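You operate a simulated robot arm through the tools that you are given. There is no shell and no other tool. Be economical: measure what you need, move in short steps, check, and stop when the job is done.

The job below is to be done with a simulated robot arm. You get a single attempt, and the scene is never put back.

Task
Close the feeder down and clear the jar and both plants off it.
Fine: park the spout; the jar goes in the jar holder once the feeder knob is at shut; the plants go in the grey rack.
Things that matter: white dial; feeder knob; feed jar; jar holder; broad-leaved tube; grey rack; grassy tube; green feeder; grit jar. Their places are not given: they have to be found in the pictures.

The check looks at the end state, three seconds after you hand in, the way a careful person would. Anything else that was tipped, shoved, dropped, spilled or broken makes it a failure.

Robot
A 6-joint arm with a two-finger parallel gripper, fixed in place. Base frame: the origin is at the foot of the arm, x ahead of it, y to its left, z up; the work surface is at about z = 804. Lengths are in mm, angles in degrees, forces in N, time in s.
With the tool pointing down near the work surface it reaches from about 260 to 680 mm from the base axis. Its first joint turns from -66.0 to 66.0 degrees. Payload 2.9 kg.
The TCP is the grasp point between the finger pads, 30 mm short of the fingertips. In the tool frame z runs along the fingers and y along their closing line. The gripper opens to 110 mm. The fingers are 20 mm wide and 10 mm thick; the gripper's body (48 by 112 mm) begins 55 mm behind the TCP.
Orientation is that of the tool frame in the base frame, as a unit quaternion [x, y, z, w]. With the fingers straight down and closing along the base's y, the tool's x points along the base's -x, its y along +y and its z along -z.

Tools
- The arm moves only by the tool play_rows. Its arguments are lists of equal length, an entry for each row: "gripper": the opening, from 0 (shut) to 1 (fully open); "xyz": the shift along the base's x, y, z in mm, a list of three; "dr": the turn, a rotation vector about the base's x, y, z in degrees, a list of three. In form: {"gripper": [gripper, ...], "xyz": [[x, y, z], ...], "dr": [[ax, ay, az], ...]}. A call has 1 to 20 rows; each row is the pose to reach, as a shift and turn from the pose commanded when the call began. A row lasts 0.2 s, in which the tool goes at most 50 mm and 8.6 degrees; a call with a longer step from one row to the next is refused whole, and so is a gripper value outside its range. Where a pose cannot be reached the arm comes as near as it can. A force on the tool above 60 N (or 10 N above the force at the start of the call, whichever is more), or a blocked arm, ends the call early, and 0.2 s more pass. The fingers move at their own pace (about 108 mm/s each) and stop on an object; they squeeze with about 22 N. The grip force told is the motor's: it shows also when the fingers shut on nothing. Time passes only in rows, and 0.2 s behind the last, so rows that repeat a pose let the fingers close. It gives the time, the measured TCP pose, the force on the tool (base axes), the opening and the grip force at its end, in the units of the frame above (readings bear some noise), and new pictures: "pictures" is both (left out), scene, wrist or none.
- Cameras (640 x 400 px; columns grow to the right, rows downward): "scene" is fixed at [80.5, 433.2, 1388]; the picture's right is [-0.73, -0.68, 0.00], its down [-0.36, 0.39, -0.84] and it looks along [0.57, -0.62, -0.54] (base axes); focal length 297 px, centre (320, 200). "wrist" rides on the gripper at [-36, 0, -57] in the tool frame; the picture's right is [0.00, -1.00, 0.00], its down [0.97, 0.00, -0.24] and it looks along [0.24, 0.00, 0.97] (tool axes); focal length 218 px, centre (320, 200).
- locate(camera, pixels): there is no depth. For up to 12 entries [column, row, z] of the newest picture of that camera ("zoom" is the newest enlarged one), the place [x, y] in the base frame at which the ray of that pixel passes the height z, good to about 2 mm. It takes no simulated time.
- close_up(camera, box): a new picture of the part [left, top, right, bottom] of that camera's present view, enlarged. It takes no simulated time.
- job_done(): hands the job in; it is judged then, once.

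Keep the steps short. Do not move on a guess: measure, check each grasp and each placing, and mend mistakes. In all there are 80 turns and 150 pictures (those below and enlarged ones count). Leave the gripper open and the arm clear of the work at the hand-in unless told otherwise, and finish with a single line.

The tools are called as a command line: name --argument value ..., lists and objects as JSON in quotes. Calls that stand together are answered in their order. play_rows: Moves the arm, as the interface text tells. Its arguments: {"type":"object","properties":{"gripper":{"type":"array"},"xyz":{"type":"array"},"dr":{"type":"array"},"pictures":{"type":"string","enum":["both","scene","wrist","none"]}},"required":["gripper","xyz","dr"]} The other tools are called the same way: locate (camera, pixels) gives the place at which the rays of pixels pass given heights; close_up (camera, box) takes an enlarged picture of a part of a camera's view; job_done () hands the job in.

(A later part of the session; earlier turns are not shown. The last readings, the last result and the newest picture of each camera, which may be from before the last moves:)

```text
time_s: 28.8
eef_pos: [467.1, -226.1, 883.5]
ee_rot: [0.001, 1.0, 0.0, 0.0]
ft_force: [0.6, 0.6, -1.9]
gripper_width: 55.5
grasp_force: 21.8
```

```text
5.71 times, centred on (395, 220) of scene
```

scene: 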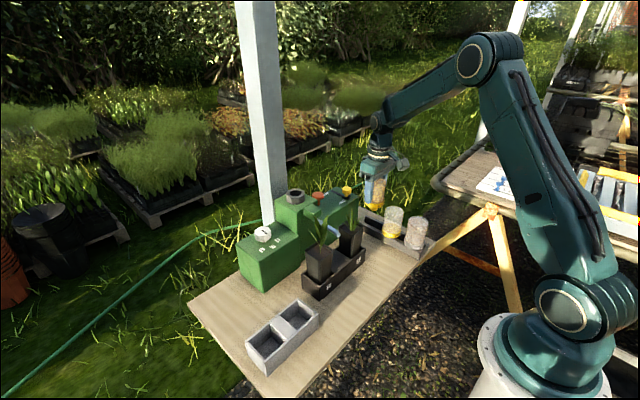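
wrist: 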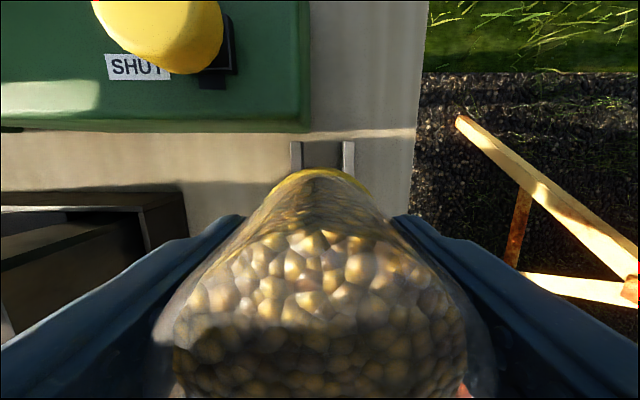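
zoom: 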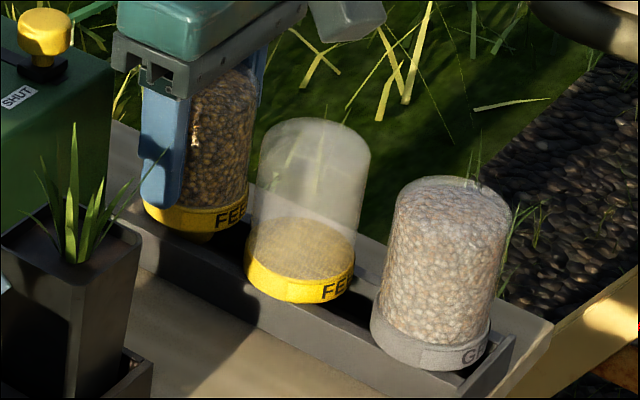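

No contact yet and the plug lines up. I'll lower in 2 mm steps.

play_rows --gripper '[0, 0, 0, 0, 0]' --xyz '[[0, 0, -2], [0, 0, -4], [0, 0, -6], [0, 0, -8], [0, 0, -8]]' --dr '[[0, 0, 0], [0, 0, 0], [0, 0, 0], [0, 0, 0], [0, 0, 0]]' --pictures "none"

close_up --camera "scene" --box '[345, 185, 445, 255]'

```text
time_s: 30.0
eef_pos: [468.3, -226.2, 876.7]
ee_rot: [0.001, 1.0, 0.0, 0.0]
ft_force: [0.7, -0.1, -2.0]
gripper_width: 55.5
grasp_force: 22.5
```

```text
5.71 times, centred on (395, 220) of scene
```

zoom: 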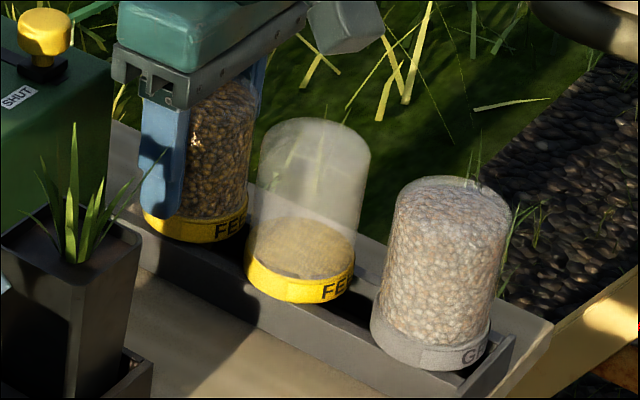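

play_rows --gripper '[0, 0, 0, 0, 0]' --xyz '[[0, 0, -1.5], [0, 0, -3], [0, 0, -4.5], [0, 0, -6], [0, 0, -6]]' --dr '[[0, 0, 0], [0, 0, 0], [0, 0, 0], [0, 0, 0], [0, 0, 0]]' --pictures "none"

close_up --camera "scene" --box '[345, 195, 425, 245]'

```text
time_s: 31.2
eef_pos: [467.4, -227.6, 872.2]
ee_rot: [-0.001, 1.0, -0.001, 0.002]
ft_force: [-1.4, 1.9, 15.8]
gripper_width: 55.4
grasp_force: 21.9
```

```text
8.00 times, centred on (385, 220) of scene
```

zoom: 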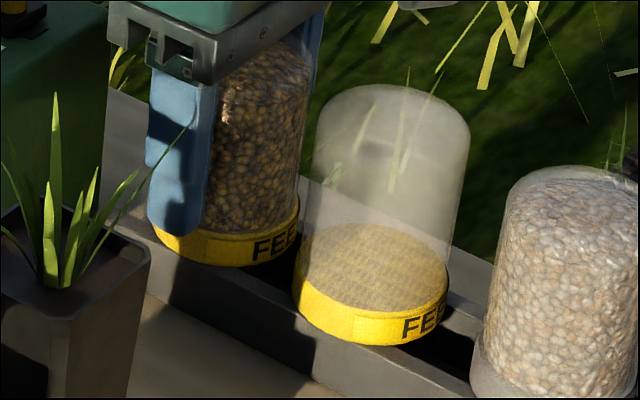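

Contact at 16 N, so the jar is seated on the rails. I'll ease off, open and rise straight.

play_rows --gripper '[0, 0.8, 0.8, 0.8, 0.8, 0.8, 0.8, 0.8]' --xyz '[[0, 0, 1.5], [0, 0, 1.5], [0, 0, 1.5], [0, 0, 20], [0, 0, 60], [0, 0, 100], [0, 0, 140], [0, 0, 180]]' --dr '[[0, 0, 0], [0, 0, 0], [0, 0, 0], [0, 0, 0], [0, 0, 0], [0, 0, 0], [0, 0, 0], [0, 0, 0]]'

close_up --camera "scene" --box '[345, 185, 445, 255]'

close_up --camera "scene" --box '[235, 200, 395, 380]'

```text
time_s: 33.0
eef_pos: [466.6, -225.5, 1050.9]
ee_rot: [0.0, 1.0, 0.0, 0.0]
ft_force: [0.0, -1.0, 0.0]
gripper_width: 87.8
grasp_force: 0.0
```

scene: 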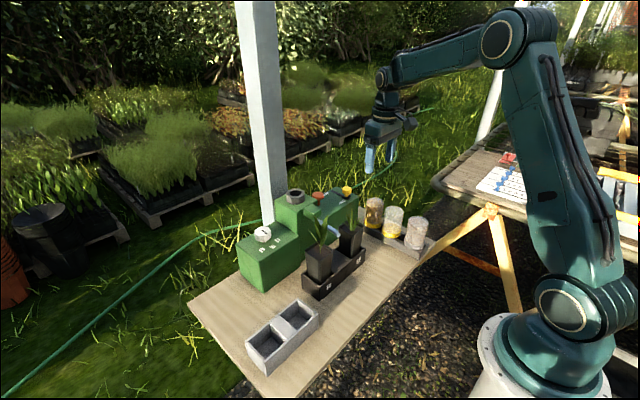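
wrist: 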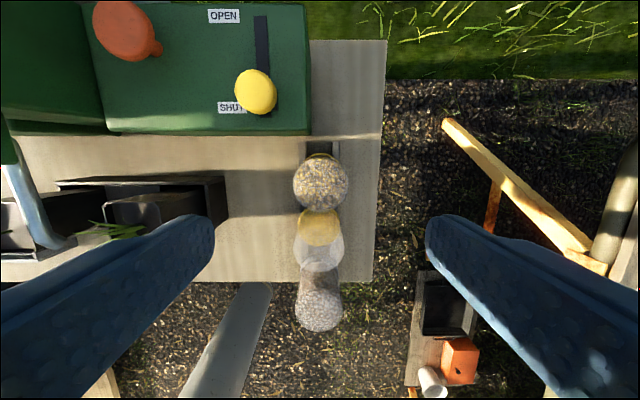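

```text
5.71 times, centred on (395, 220) of scene
```

zoom: 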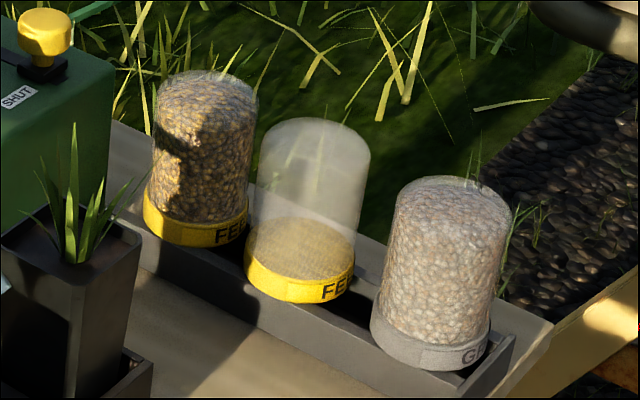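

```text
2.22 times, centred on (315, 290) of scene
```

zoom: 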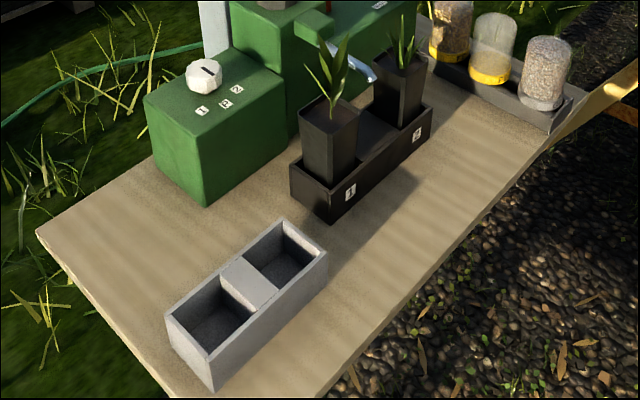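

The jar stands upright. Now the plants: I'm moving to view the tubes and the grey rack from above.

play_rows --gripper '[1, 1, 1, 1, 1, 1, 1, 1, 1]' --xyz '[[-10, 20, 40], [-20, 60, 60], [-35, 105, 60], [-45, 150, 60], [-55, 195, 60], [-60, 240, 60], [-65, 270, 60], [-67, 285, 60], [-67, 285, 60]]' --dr '[[0, 0, 0], [0, 0, 0], [0, 0, 0], [0, 0, 0], [0, 0, 0], [0, 0, 0], [0, 0, 0], [0, 0, 0], [0, 0, 0]]' --pictures "wrist"

close_up --camera "wrist" --box '[170, 70, 450, 270]'

close_up --camera "scene" --box '[290, 200, 390, 300]'

```text
time_s: 35.0
eef_pos: [401.8, 60.3, 1112.0]
ee_rot: [0.0, 1.0, 0.0, -0.001]
ft_force: [0.3, -0.2, 0.6]
gripper_width: 110.1
grasp_force: 0.0
```

wrist: 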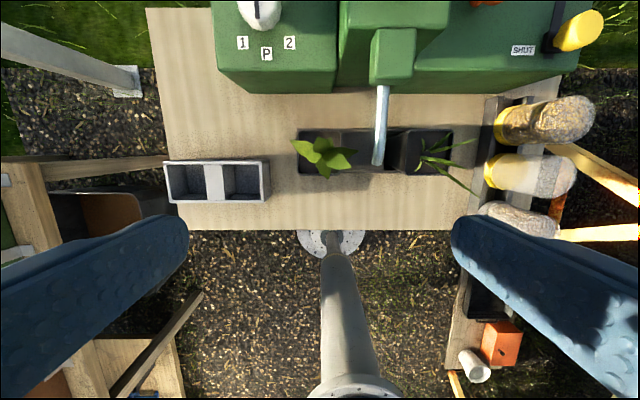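

```text
2.00 times, centred on (310, 170) of wrist
```

zoom: 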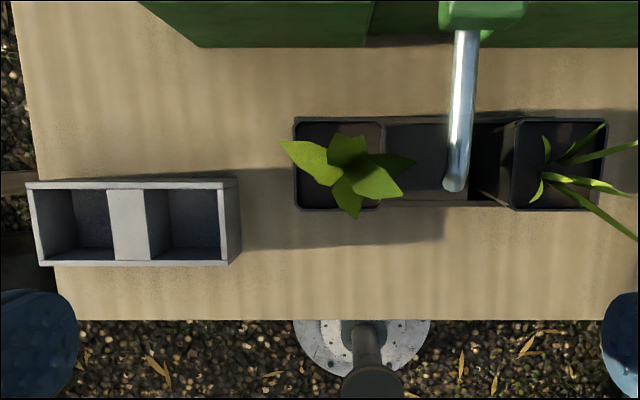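

```text
4.00 times, centred on (340, 250) of scene
```

zoom: 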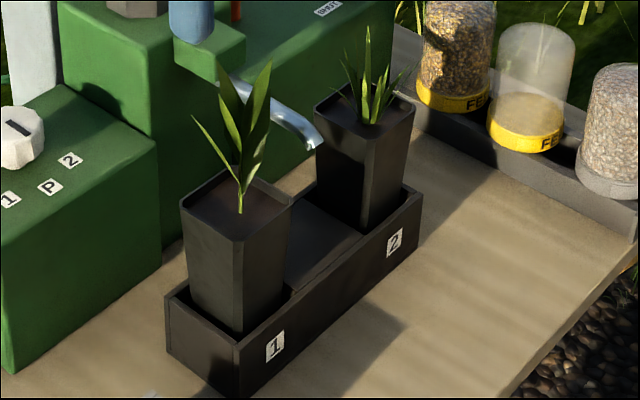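

locate --camera "wrist" --pixels '[[324.5, 153, 880], [324.5, 153, 910], [434, 152, 880], [434, 152, 910], [303, 153, 900], [346, 153, 900], [182, 161, 850], [270, 160, 850], [174, 203, 850], [270, 203, 850], [382, 160, 920], [382, 160, 880]]'

locate --camera "scene" --pixels '[[319.25, 251.25, 880], [319.25, 251.25, 910], [351.5, 226.25, 880], [351.5, 226.25, 910], [319, 236, 900], [319, 236, 920]]'

close_up --camera "wrist" --box '[155, 145, 285, 215]'

close_up --camera "scene" --box '[235, 290, 335, 380]'

```text
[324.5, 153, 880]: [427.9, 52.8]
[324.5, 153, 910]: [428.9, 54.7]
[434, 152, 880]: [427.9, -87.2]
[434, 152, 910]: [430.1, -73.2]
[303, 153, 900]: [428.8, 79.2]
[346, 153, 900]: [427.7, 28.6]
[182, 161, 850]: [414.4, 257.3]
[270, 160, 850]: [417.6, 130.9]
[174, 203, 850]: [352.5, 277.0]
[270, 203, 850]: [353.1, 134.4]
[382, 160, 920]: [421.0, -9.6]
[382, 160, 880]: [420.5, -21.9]
```

```text
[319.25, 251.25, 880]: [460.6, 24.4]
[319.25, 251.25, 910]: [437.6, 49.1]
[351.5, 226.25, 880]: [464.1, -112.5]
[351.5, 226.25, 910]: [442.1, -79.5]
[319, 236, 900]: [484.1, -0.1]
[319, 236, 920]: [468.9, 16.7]
```

```text
4.92 times, centred on (220, 180) of wrist
```

zoom: 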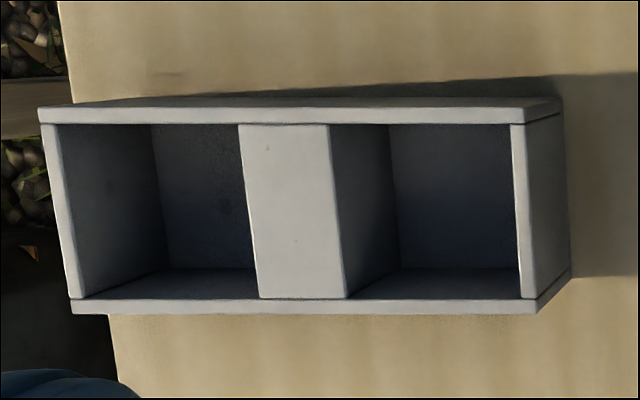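

```text
4.44 times, centred on (285, 335) of scene
```

zoom: 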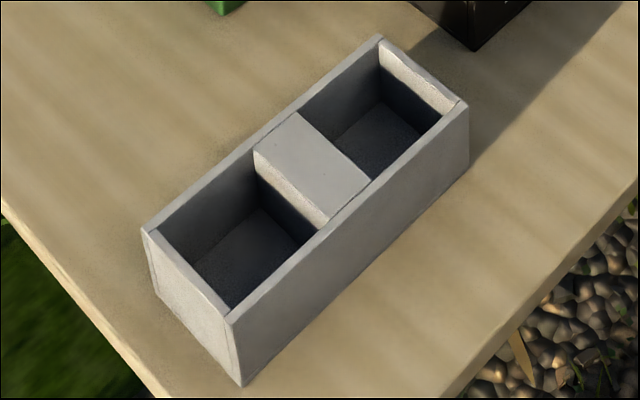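

locate --camera "scene" --pixels '[[246, 341.8, 850], [246, 341.8, 870], [298.3, 298.5, 850], [298.3, 298.5, 870], [318.1, 313.2, 850], [318.1, 313.2, 870], [265.4, 361.6, 850], [265.4, 361.6, 870]]'

locate --camera "wrist" --pixels '[[163.1, 161.3, 850], [163.1, 161.3, 870], [269.2, 160.1, 850], [269.2, 160.1, 870], [264.1, 203, 850], [264.1, 203, 870], [169.8, 203, 850], [169.8, 203, 870], [186.9, 182.4, 855], [242, 182.4, 855]]'

```text
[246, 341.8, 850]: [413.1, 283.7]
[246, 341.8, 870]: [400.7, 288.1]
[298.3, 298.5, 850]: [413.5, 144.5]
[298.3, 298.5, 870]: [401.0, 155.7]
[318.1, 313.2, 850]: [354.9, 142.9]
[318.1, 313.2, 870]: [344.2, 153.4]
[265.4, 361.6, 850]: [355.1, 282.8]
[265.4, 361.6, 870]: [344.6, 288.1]
```

```text
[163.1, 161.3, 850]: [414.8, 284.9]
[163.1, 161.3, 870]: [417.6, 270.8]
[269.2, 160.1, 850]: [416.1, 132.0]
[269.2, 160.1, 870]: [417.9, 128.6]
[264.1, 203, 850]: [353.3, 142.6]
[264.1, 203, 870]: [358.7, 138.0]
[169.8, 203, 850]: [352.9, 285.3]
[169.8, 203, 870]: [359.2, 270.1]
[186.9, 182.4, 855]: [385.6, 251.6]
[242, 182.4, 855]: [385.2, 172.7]
```

Tube 1 rim is at (429,55,918) and tube 2 rim at (431,-68,919). Rack pockets are near (384,174) and (384,252), with the top at 850. Now I'll check how tall the leaves are relative to the palm.

locate --camera "scene" --pixels '[[327, 215.5, 940], [327, 215.5, 980], [327, 215.5, 1020], [308, 229, 940], [308, 229, 980], [352, 206, 940], [352, 206, 980], [352, 206, 1020]]'

locate --camera "wrist" --pixels '[[291.5, 141, 940], [291.5, 141, 980], [356, 152, 940], [356, 152, 980], [328, 178, 940], [328, 178, 980], [345, 167, 940], [345, 167, 980], [473, 140, 940], [473, 140, 980], [478, 194, 940], [423, 140, 980]]'

close_up --camera "wrist" --box '[280, 110, 490, 210]'

close_up --camera "scene" --box '[295, 195, 375, 255]'

```text
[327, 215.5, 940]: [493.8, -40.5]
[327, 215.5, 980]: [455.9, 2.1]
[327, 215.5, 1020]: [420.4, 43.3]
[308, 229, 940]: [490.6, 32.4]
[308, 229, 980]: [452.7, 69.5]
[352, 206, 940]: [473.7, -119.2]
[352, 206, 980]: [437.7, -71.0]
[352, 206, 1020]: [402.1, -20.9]
```

```text
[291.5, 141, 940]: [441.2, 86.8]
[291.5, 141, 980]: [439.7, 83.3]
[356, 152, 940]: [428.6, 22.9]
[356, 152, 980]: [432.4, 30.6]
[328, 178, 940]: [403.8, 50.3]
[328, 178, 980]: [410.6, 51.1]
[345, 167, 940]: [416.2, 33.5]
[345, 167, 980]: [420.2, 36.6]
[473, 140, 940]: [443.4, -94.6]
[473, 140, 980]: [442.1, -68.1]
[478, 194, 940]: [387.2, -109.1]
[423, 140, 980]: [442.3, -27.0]
```

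```text
3.05 times, centred on (385, 160) of wrist
```

zoom: 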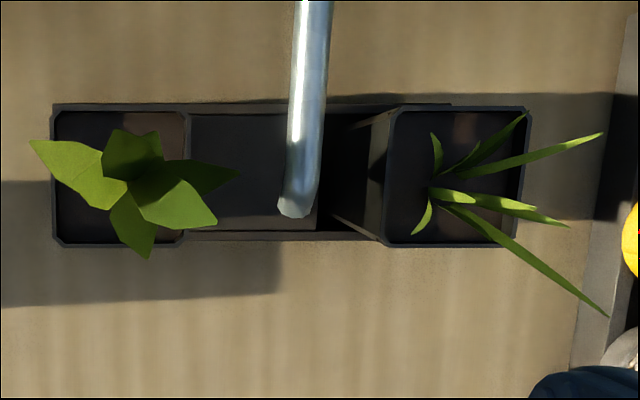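

```text
6.67 times, centred on (335, 225) of scene
```

zoom: 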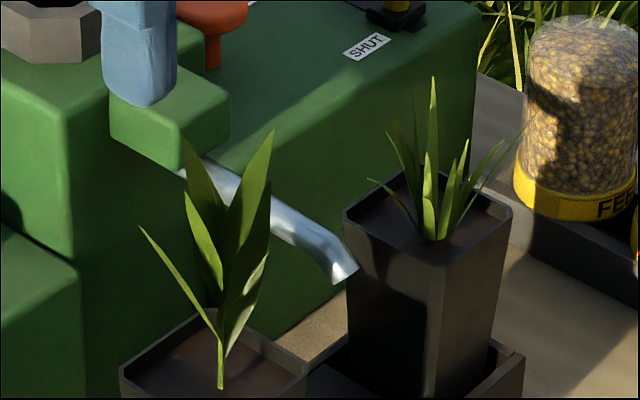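

Leaves reach about z=1015, so a straight-down palm would crush them. I'll grip the tubes with the tool tilted about 60° forward so the palm stays behind the leaves. First I'll get the spout's position for clearance.

locate --camera "scene" --pixels '[[338.0, 236, 880], [338.0, 236, 900], [338.0, 236, 920]]'

locate --camera "wrist" --pixels '[[377, 177, 880], [377, 177, 900], [377, 177, 920], [383, 160, 900], [374, 160, 900]]'

play_rows --gripper '[1, 1, 1, 1, 1, 1, 1, 1]' --xyz '[[0, 0, 5], [0, 0, 10], [0, 0, 15], [0, 0, 20], [0, 0, 20], [0, 0, 20], [0, 0, 20], [0, 0, 20]]' --dr '[[0, -8, 0], [0, -16, 0], [0, -24, 0], [0, -32, 0], [0, -40, 0], [0, -48, 0], [0, -55, 0], [0, -60, 0]]'

```text
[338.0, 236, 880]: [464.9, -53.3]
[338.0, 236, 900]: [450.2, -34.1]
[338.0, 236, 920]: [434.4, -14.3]
```

```text
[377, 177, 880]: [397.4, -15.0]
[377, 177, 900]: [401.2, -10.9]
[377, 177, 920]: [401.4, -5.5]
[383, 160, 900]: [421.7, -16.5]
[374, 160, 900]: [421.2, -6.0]
```

```text
time_s: 36.8
eef_pos: [400.5, 58.1, 1131.7]
ee_rot: [0.0, 0.865, 0.0, 0.501]
ft_force: [0.1, -0.3, -0.8]
gripper_width: 109.7
grasp_force: 0.1
```

scene: 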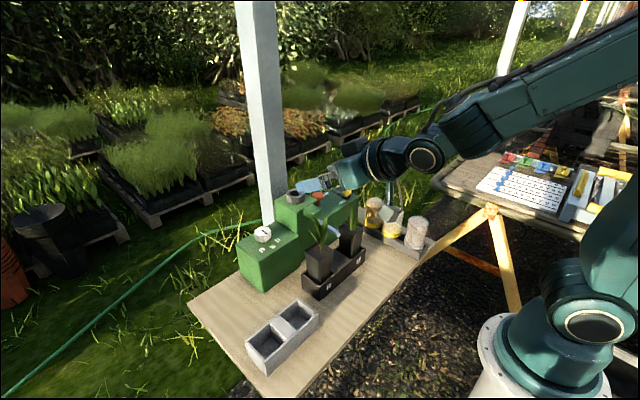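
wrist: 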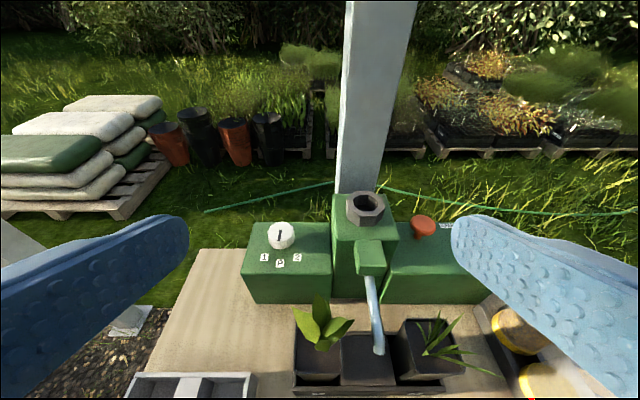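

The 60° tilt is reachable. I'm moving over tube 1 at (429,55), with tips above the leaves, to look.

play_rows --gripper '[0.85, 0.85, 0.85, 0.85]' --xyz '[[15, -2, -20], [29, -4, -45], [29, -4, -72], [29, -4, -72]]' --dr '[[0, 0, 0], [0, 0, 0], [0, 0, 0], [0, 0, 0]]'

close_up --camera "scene" --box '[265, 165, 385, 285]'

```text
time_s: 37.8
eef_pos: [429.1, 53.5, 1058.0]
ee_rot: [0.0, 0.866, 0.0, 0.5]
ft_force: [0.2, 0.8, 0.2]
gripper_width: 93.4
grasp_force: 0.1
```

scene: 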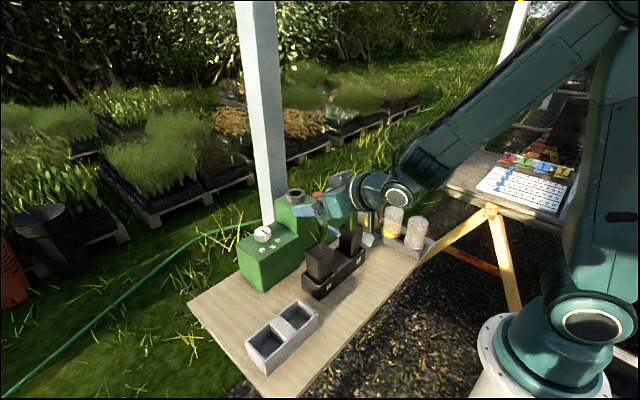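
wrist: 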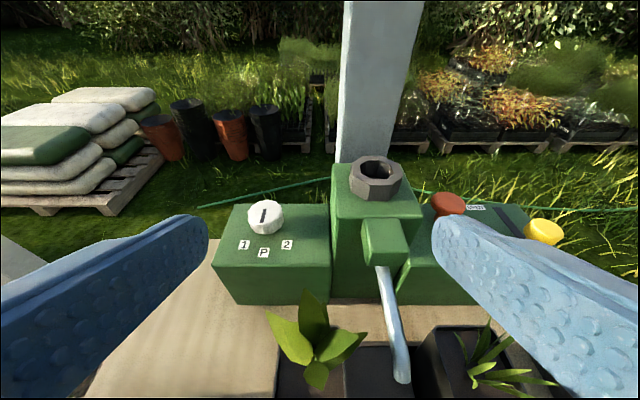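

```text
3.33 times, centred on (325, 225) of scene
```

zoom: 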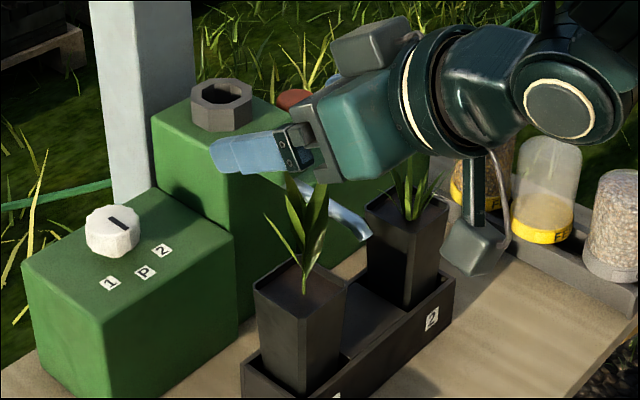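

A grey box hangs beneath the tilted wrist at scene (371,239). I'm checking where it really is before going lower.

locate --camera "scene" --pixels '[[371.5, 239.4, 940], [371.5, 239.4, 970], [371.5, 239.4, 1000], [371.5, 239.4, 1030], [371.5, 239.4, 1060], [371.5, 247.5, 970], [371.5, 247.5, 1000], [371.5, 247.5, 1020]]'

```text
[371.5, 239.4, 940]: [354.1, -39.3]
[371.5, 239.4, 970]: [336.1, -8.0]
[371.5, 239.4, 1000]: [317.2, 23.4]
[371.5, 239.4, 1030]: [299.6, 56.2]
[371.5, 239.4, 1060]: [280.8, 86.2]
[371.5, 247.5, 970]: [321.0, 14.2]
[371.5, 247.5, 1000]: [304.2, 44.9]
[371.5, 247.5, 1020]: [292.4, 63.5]
```

The box is at about (300,55,1029), so at grasp height its bottom stays near 840 and clears the table. I'm descending with a 79 mm opening to clear both the leaves and the spout.

play_rows --gripper '[0.72, 0.72, 0.72, 0.72, 0.72]' --xyz '[[0, 1.5, -10], [0, 1.5, -45], [0, 1.5, -80], [0, 1.5, -110], [0, 1.5, -110]]' --dr '[[0, 0, 0], [0, 0, 0], [0, 0, 0], [0, 0, 0], [0, 0, 0]]'

close_up --camera "scene" --box '[265, 185, 385, 305]'

```text
time_s: 39.0
eef_pos: [428.2, 56.0, 948.4]
ee_rot: [0.0, 0.866, 0.001, 0.499]
ft_force: [0.0, 0.2, 0.1]
gripper_width: 79.1
grasp_force: 0.0
```

scene: 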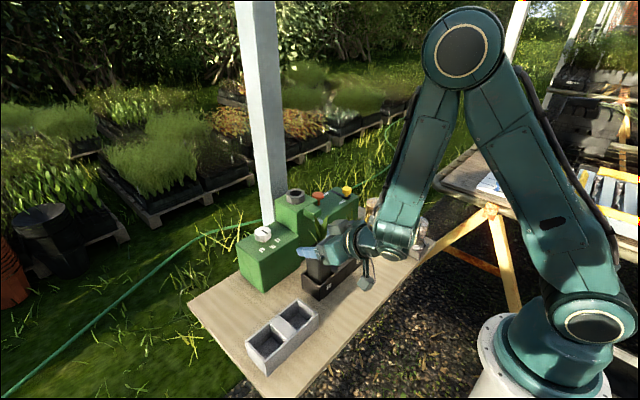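
wrist: 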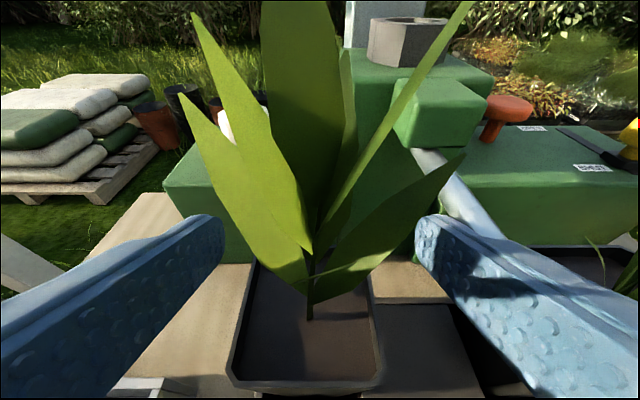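

```text
3.33 times, centred on (325, 245) of scene
```

zoom: 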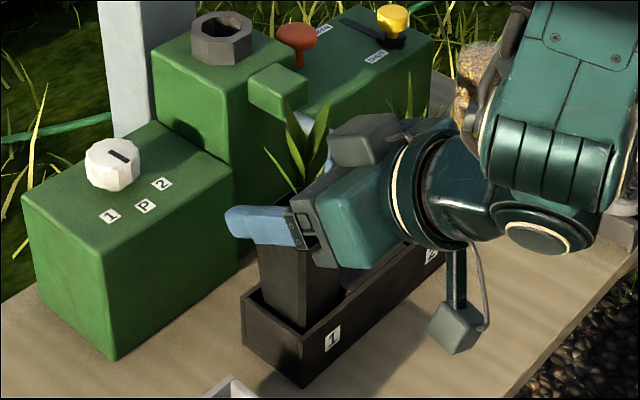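

The tube sits slightly left of centre in the wrist view. I'll measure its rim corners.

locate --camera "wrist" --pixels '[[250, 265, 918], [370, 265, 918], [230, 378, 918], [385, 378, 918], [312, 315, 912]]'

```text
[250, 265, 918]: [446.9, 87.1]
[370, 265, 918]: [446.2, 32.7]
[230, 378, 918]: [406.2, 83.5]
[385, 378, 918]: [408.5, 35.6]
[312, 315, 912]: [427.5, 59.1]
```

Tube centre is at y≈59.5, so I'll shift +3.5 in y and descend to z≈888.

play_rows --gripper '[0.72, 0.72, 0.72, 0.72]' --xyz '[[0, 3.5, -15], [0, 3.5, -35], [0, 3.5, -60], [0, 3.5, -60]]' --dr '[[0, 0, 0], [0, 0, 0], [0, 0, 0], [0, 0, 0]]'

close_up --camera "scene" --box '[265, 185, 385, 305]'

```text
time_s: 40.0
eef_pos: [428.6, 59.3, 887.3]
ee_rot: [0.0, 0.866, 0.0, 0.5]
ft_force: [-0.2, 0.2, -0.6]
gripper_width: 79.3
grasp_force: 0.1
```

scene: 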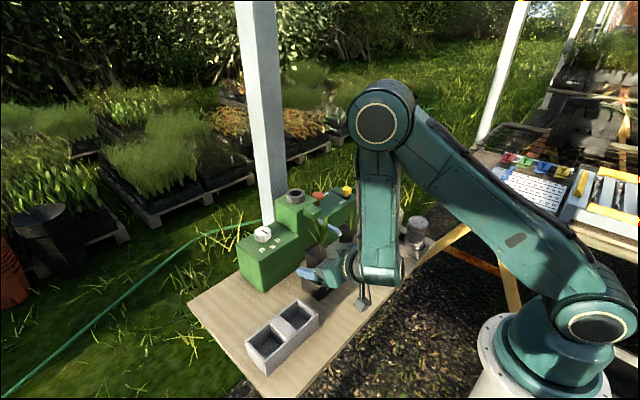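
wrist: 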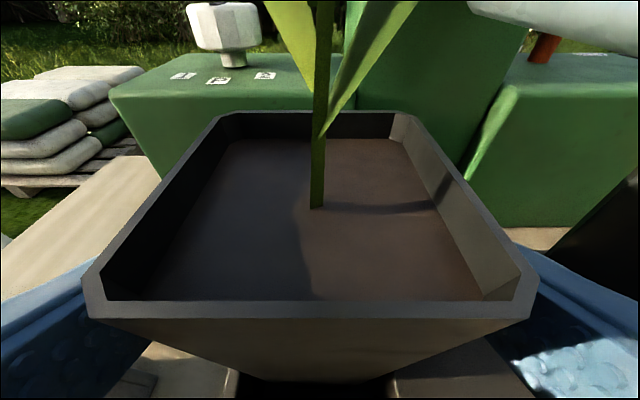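

```text
3.33 times, centred on (325, 245) of scene
```

zoom: 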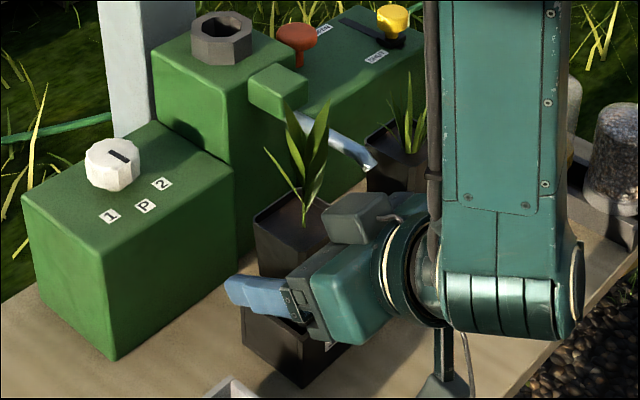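

Centred within 2 mm. Closing on the tube.

play_rows --gripper '[0.5, 0.3, 0, 0, 0]' --xyz '[[0, 1, 0], [0, 1, 0], [0, 1, 0], [0, 1, 0], [0, 1, 0]]' --dr '[[0, 0, 0], [0, 0, 0], [0, 0, 0], [0, 0, 0], [0, 0, 0]]' --pictures "none"

```text
time_s: 41.2
eef_pos: [428.6, 60.9, 887.1]
ee_rot: [-0.001, 0.866, 0.0, 0.5]
ft_force: [0.9, 0.6, 0.4]
gripper_width: 48.0
grasp_force: 22.2
```

Grip is 48 mm at 22 N. Lifting straight up.

play_rows --gripper '[0, 0, 0, 0, 0, 0]' --xyz '[[0, 0, 5], [0, 0, 15], [0, 0, 40], [0, 0, 70], [0, 0, 95], [0, 0, 95]]' --dr '[[0, 0, 0], [0, 0, 0], [0, 0, 0], [0, 0, 0], [0, 0, 0], [0, 0, 0]]'

close_up --camera "scene" --box '[255, 175, 375, 295]'

```text
time_s: 42.6
eef_pos: [430.9, 59.1, 982.3]
ee_rot: [0.0, 0.866, 0.0, 0.5]
ft_force: [0.9, 0.1, -1.3]
gripper_width: 47.9
grasp_force: 21.8
```

scene: 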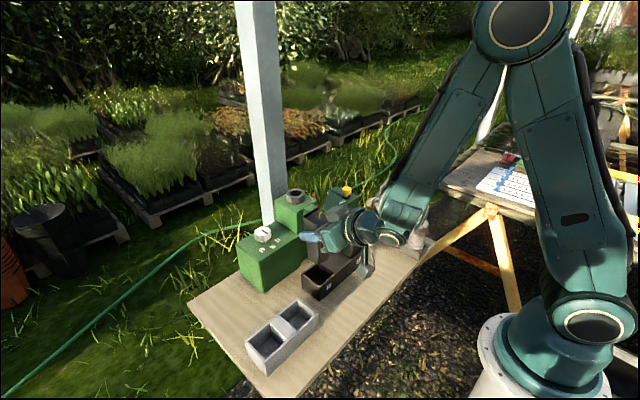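
wrist: 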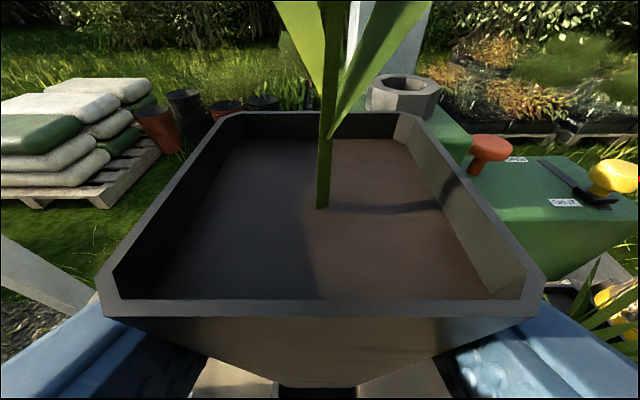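

```text
3.33 times, centred on (315, 235) of scene
```

zoom: 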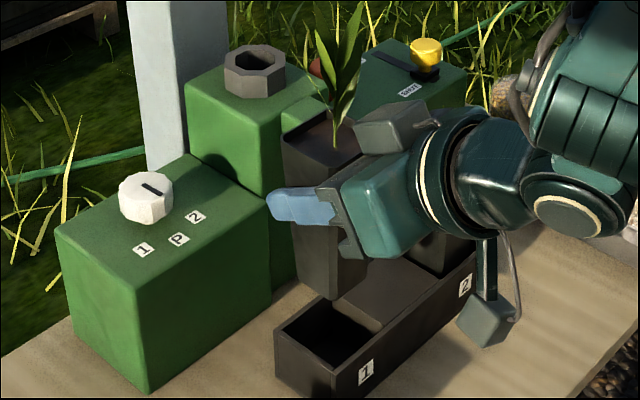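

Tube 1 is held upright. I'm carrying it to over the far (+y) pocket at (384,252).

play_rows --gripper '[0, 0, 0, 0, 0, 0, 0, 0, 0]' --xyz '[[-10, 20, 0], [-20, 45, 0], [-30, 75, 0], [-40, 105, 0], [-44, 135, 0], [-44, 165, 0], [-44, 185, 0], [-44, 192, 0], [-44, 192, 0]]' --dr '[[0, 0, 0], [0, 0, 0], [0, 0, 0], [0, 0, 0], [0, 0, 0], [0, 0, 0], [0, 0, 0], [0, 0, 0], [0, 0, 0]]'

close_up --camera "scene" --box '[225, 235, 345, 385]'

```text
time_s: 44.6
eef_pos: [385.7, 253.2, 983.0]
ee_rot: [0.001, 0.866, -0.001, 0.5]
ft_force: [-0.4, 0.6, -1.4]
gripper_width: 47.7
grasp_force: 21.5
```

scene: 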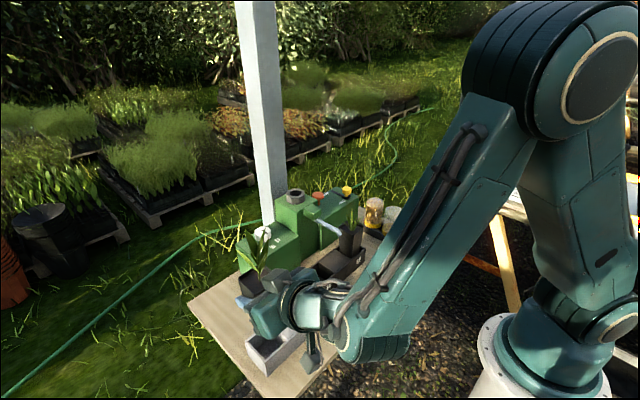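
wrist: 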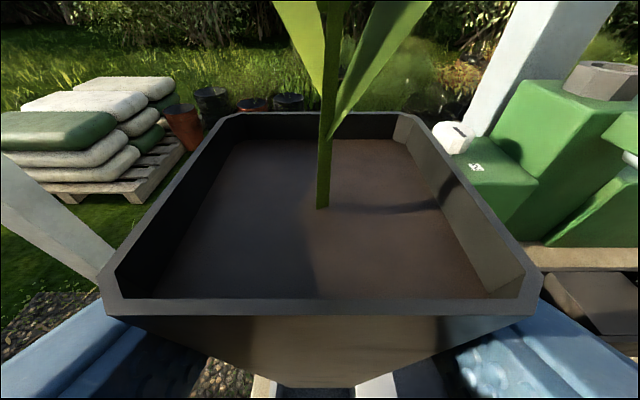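

```text
2.67 times, centred on (285, 310) of scene
```

zoom: 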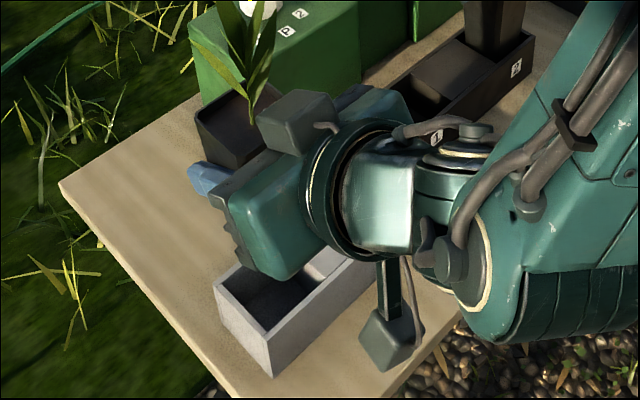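

Lowering until the tube bottom is just above the rack, then I'll check alignment.

play_rows --gripper '[0, 0, 0, 0]' --xyz '[[0, 0, -15], [0, 0, -30], [0, 0, -42], [0, 0, -42]]' --dr '[[0, 0, 0], [0, 0, 0], [0, 0, 0], [0, 0, 0]]' --pictures "wrist"

close_up --camera "scene" --box '[225, 265, 325, 385]'

```text
time_s: 45.6
eef_pos: [386.1, 252.1, 942.0]
ee_rot: [-0.001, 0.866, 0.0, 0.5]
ft_force: [0.1, -0.4, -1.7]
gripper_width: 47.7
grasp_force: 22.1
```

wrist: 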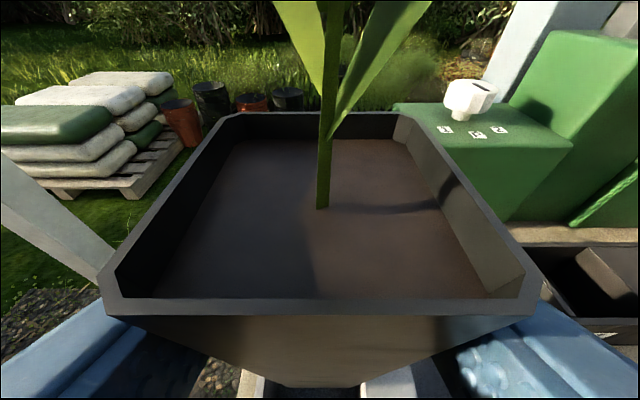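

```text
3.33 times, centred on (275, 325) of scene
```

zoom: 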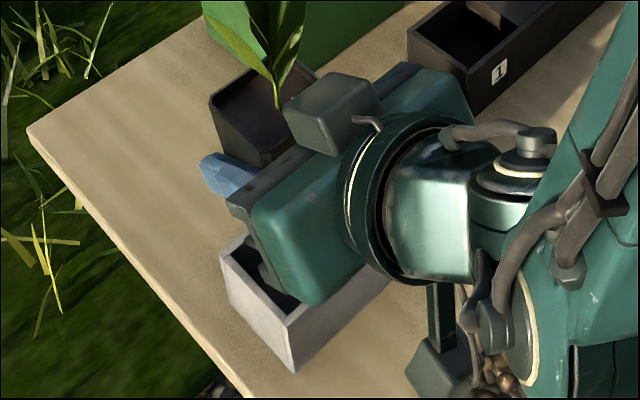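

close_up --camera "wrist" --box '[190, 320, 450, 400]'

```text
2.46 times, centred on (320, 360) of wrist
```

zoom: 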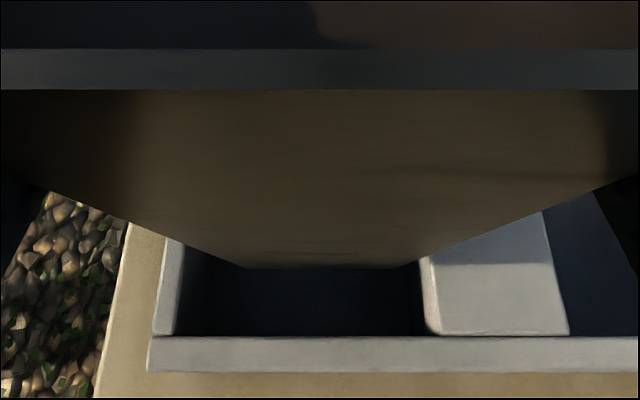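

locate --camera "zoom" --pixels '[[175, 335, 850], [430, 335, 850], [188, 260, 850], [420, 260, 850], [148, 370, 850], [247, 268, 862], [397, 268, 862], [300, 336, 850]]'

```text
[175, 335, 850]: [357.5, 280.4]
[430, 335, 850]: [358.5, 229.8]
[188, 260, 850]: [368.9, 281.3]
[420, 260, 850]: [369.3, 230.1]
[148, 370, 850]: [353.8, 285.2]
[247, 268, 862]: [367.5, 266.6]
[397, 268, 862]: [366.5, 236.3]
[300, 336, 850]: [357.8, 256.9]
```

Pocket spans y 230–280.5, so its centre is 255.3; the tube bottom is centred at 251.5. I'll shift +4 in y and lower to near the floor.

play_rows --gripper '[0, 0, 0, 0, 0, 0]' --xyz '[[1, 4, 0], [1, 4, -12], [1, 4, -26], [1, 4, -40], [1, 4, -46], [1, 4, -46]]' --dr '[[0, 0, 0], [0, 0, 0], [0, 0, 0], [0, 0, 0], [0, 0, 0], [0, 0, 0]]' --pictures "none"

close_up --camera "wrist" --box '[190, 320, 450, 400]'

```text
time_s: 47.0
eef_pos: [386.7, 256.3, 895.4]
ee_rot: [0.0, 0.866, 0.0, 0.5]
ft_force: [0.4, 0.1, -2.4]
gripper_width: 47.8
grasp_force: 21.8
```

```text
2.46 times, centred on (320, 360) of wrist
```

zoom: 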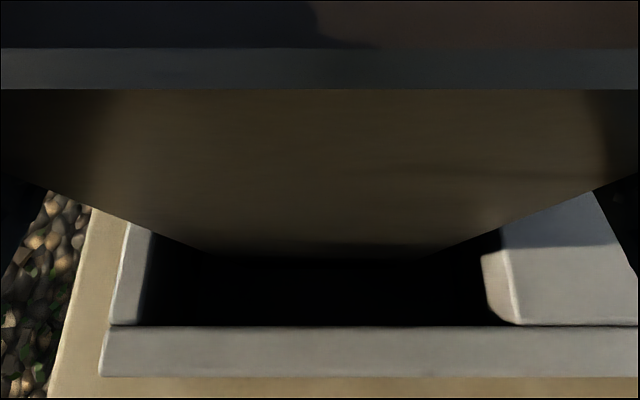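

The tube is inside the pocket and free. Lowering in 2 mm steps to contact.

play_rows --gripper '[0, 0, 0, 0, 0, 0]' --xyz '[[0, 0, -2], [0, 0, -4], [0, 0, -6], [0, 0, -8], [0, 0, -9], [0, 0, -9]]' --dr '[[0, 0, 0], [0, 0, 0], [0, 0, 0], [0, 0, 0], [0, 0, 0], [0, 0, 0]]' --pictures "none"

```text
time_s: 48.4
eef_pos: [387.1, 256.0, 887.2]
ee_rot: [0.0, 0.865, 0.0, 0.502]
ft_force: [-2.5, -0.3, 11.3]
gripper_width: 48.1
grasp_force: 21.7
```

Floor contact at about 13 N. I'll ease off, open to 79 mm and rise the same way I came.

play_rows --gripper '[0, 0.6, 0.72, 0.72, 0.72, 0.72, 0.72, 0.72, 0.72]' --xyz '[[0, 0, 1], [0, 0, 1], [0, 0, 1], [0, 0, 1], [0, 0, 25], [0, 0, 65], [0, 0, 105], [0, 0, 145], [0, 0, 175]]' --dr '[[0, 0, 0], [0, 0, 0], [0, 0, 0], [0, 0, 0], [0, 0, 0], [0, 0, 0], [0, 0, 0], [0, 0, 0], [0, 0, 0]]'

close_up --camera "scene" --box '[215, 245, 345, 385]'

```text
time_s: 50.4
eef_pos: [386.9, 254.7, 1063.2]
ee_rot: [-0.001, 0.866, 0.0, 0.5]
ft_force: [0.7, 0.2, 0.5]
gripper_width: 79.4
grasp_force: 0.1
```

scene: 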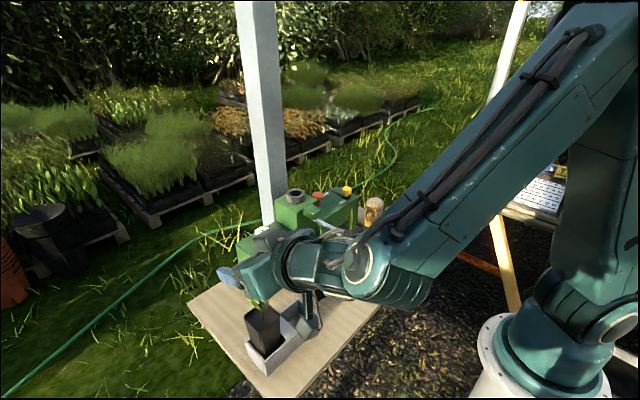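
wrist: 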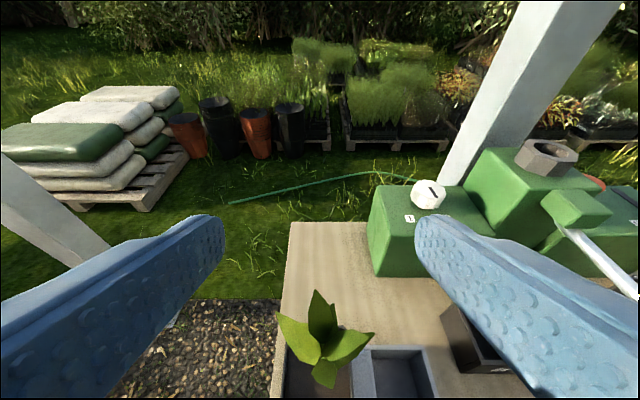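

```text
2.86 times, centred on (280, 315) of scene
```

zoom: 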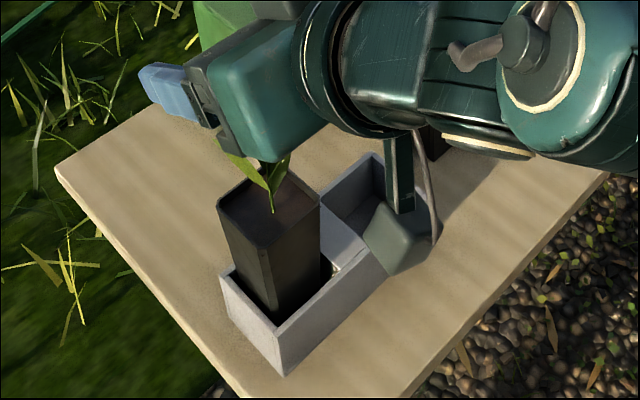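

Tube 1 stands in the far pocket. I'm moving over to tube 2 at the same height.

play_rows --gripper '[0.72, 0.72, 0.72, 0.72, 0.72, 0.72, 0.72, 0.72, 0.72, 0.72, 0.72]' --xyz '[[0, -20, 10], [0, -55, 20], [5, -90, 20], [10, -125, 20], [15, -160, 20], [20, -195, 20], [28, -230, 20], [36, -265, 20], [44, -300, 10], [44, -323, 0], [44, -323, 0]]' --dr '[[0, 0, 0], [0, 0, 0], [0, 0, 0], [0, 0, 0], [0, 0, 0], [0, 0, 0], [0, 0, 0], [0, 0, 0], [0, 0, 0], [0, 0, 0], [0, 0, 0]]'

close_up --camera "wrist" --box '[200, 260, 424, 400]'

```text
time_s: 52.8
eef_pos: [429.2, -65.9, 1061.1]
ee_rot: [0.0, 0.866, 0.0, 0.5]
ft_force: [-0.4, 0.0, -0.6]
gripper_width: 79.2
grasp_force: 0.0
```

scene: 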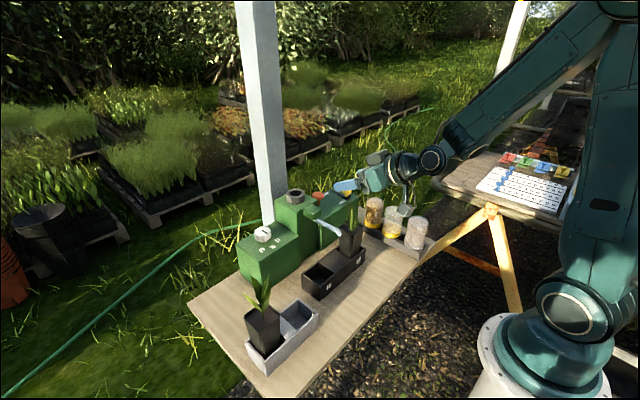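
wrist: 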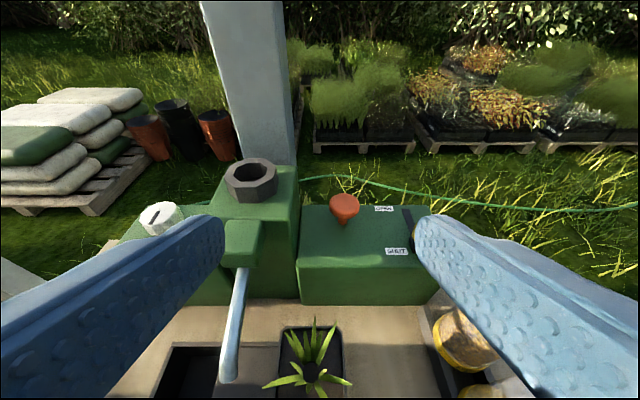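

```text
2.86 times, centred on (312, 330) of wrist
```

zoom: 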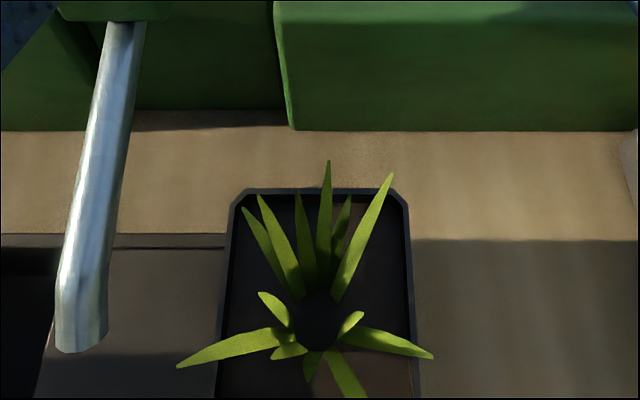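

locate --camera "zoom" --pixels '[[233, 205, 918], [410, 205, 918], [222, 340, 918], [418, 340, 918], [318, 325, 912], [56, 345, 920], [107, 340, 920], [180, 366, 950], [432, 357, 950]]'

```text
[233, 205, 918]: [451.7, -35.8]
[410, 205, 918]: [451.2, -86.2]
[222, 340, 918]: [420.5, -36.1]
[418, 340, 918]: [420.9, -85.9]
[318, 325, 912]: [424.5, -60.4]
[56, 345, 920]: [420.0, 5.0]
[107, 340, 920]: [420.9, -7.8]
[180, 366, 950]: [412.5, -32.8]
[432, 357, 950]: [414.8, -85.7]
```

Tube 2 centre is at (427,-61), with the spout edge at y≈-8. I'll use a 68 mm opening, shift +5 in y and descend partway.

play_rows --gripper '[0.62, 0.62, 0.62, 0.62, 0.62]' --xyz '[[-1, 5.5, -5], [-1, 5.5, -40], [-1, 5.5, -75], [-1, 5.5, -108], [-1, 5.5, -108]]' --dr '[[0, 0, 0], [0, 0, 0], [0, 0, 0], [0, 0, 0], [0, 0, 0]]'

locate --camera "wrist" --pixels '[[250, 265, 918], [370, 265, 918], [230, 378, 918], [385, 378, 918]]'

```text
time_s: 54.0
eef_pos: [428.2, -61.9, 952.5]
ee_rot: [0.0, 0.866, -0.001, 0.5]
ft_force: [0.1, 0.0, 0.1]
gripper_width: 68.5
grasp_force: 0.0
```

scene: 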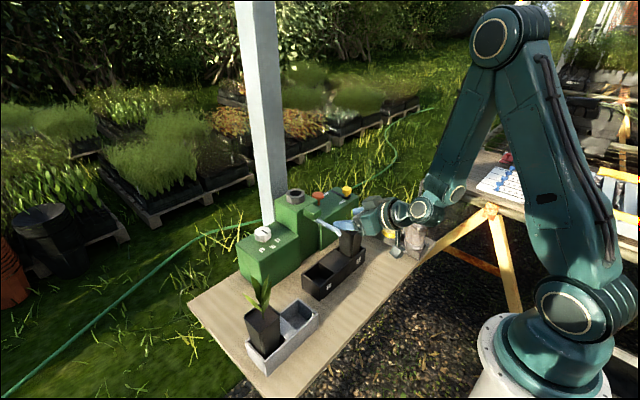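
wrist: 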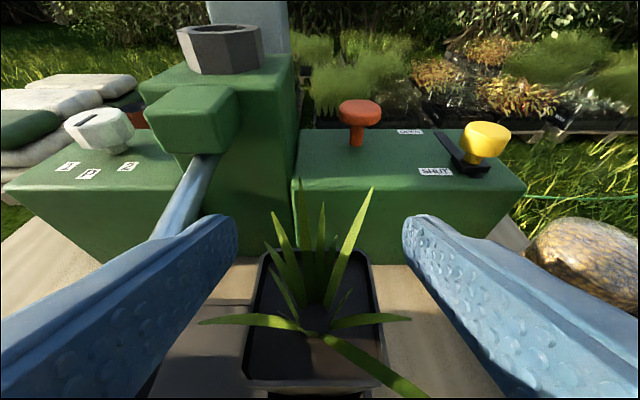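

```text
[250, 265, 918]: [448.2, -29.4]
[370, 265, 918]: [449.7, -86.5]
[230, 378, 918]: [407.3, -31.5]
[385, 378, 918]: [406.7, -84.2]
```

Centred within about 1.5 mm, with roughly 10 mm to the spout. Descending to the grasp height.

play_rows --gripper '[0.62, 0.62, 0.62, 0.62, 0.62]' --xyz '[[0, 0, -15], [0, 0, -30], [0, 0, -48], [0, 0, -64], [0, 0, -64]]' --dr '[[0, 0, 0], [0, 0, 0], [0, 0, 0], [0, 0, 0], [0, 0, 0]]'

close_up --camera "scene" --box '[295, 175, 435, 275]'

```text
time_s: 55.2
eef_pos: [429.1, -61.7, 886.7]
ee_rot: [0.0, 0.866, 0.0, 0.5]
ft_force: [0.4, 0.5, 0.4]
gripper_width: 68.2
grasp_force: 0.1
```

scene: 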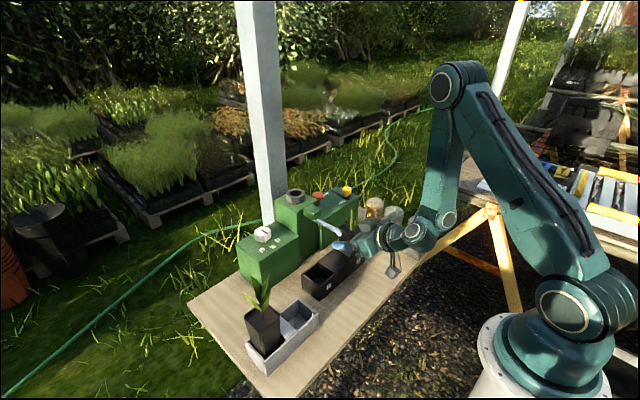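
wrist: 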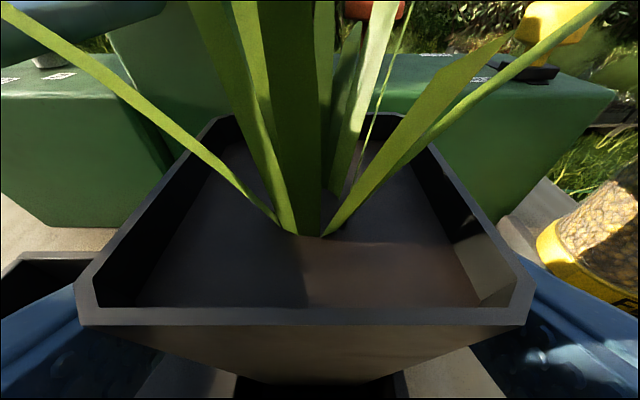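

```text
4.00 times, centred on (365, 225) of scene
```

zoom: 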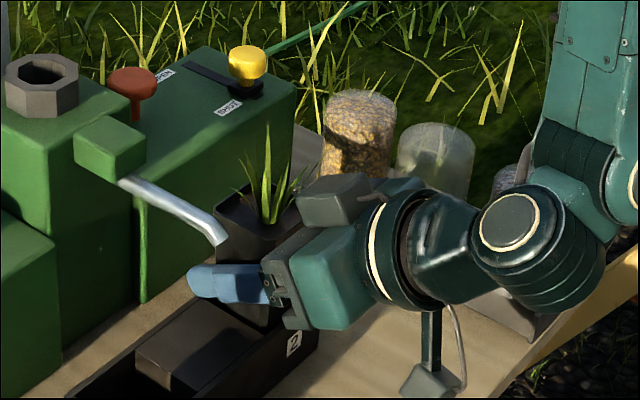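

Clear of the spout. Closing with a +2 mm y shift.

play_rows --gripper '[0.5, 0.35, 0, 0, 0]' --xyz '[[0, 2.5, 0], [0, 2.5, 0], [0, 2.5, 0], [0, 2.5, 0], [0, 2.5, 0]]' --dr '[[0, 0, 0], [0, 0, 0], [0, 0, 0], [0, 0, 0], [0, 0, 0]]' --pictures "none"

```text
time_s: 56.4
eef_pos: [429.9, -58.3, 888.7]
ee_rot: [0.0, 0.866, 0.0, 0.5]
ft_force: [0.4, -0.1, 0.2]
gripper_width: 47.8
grasp_force: 21.9
```

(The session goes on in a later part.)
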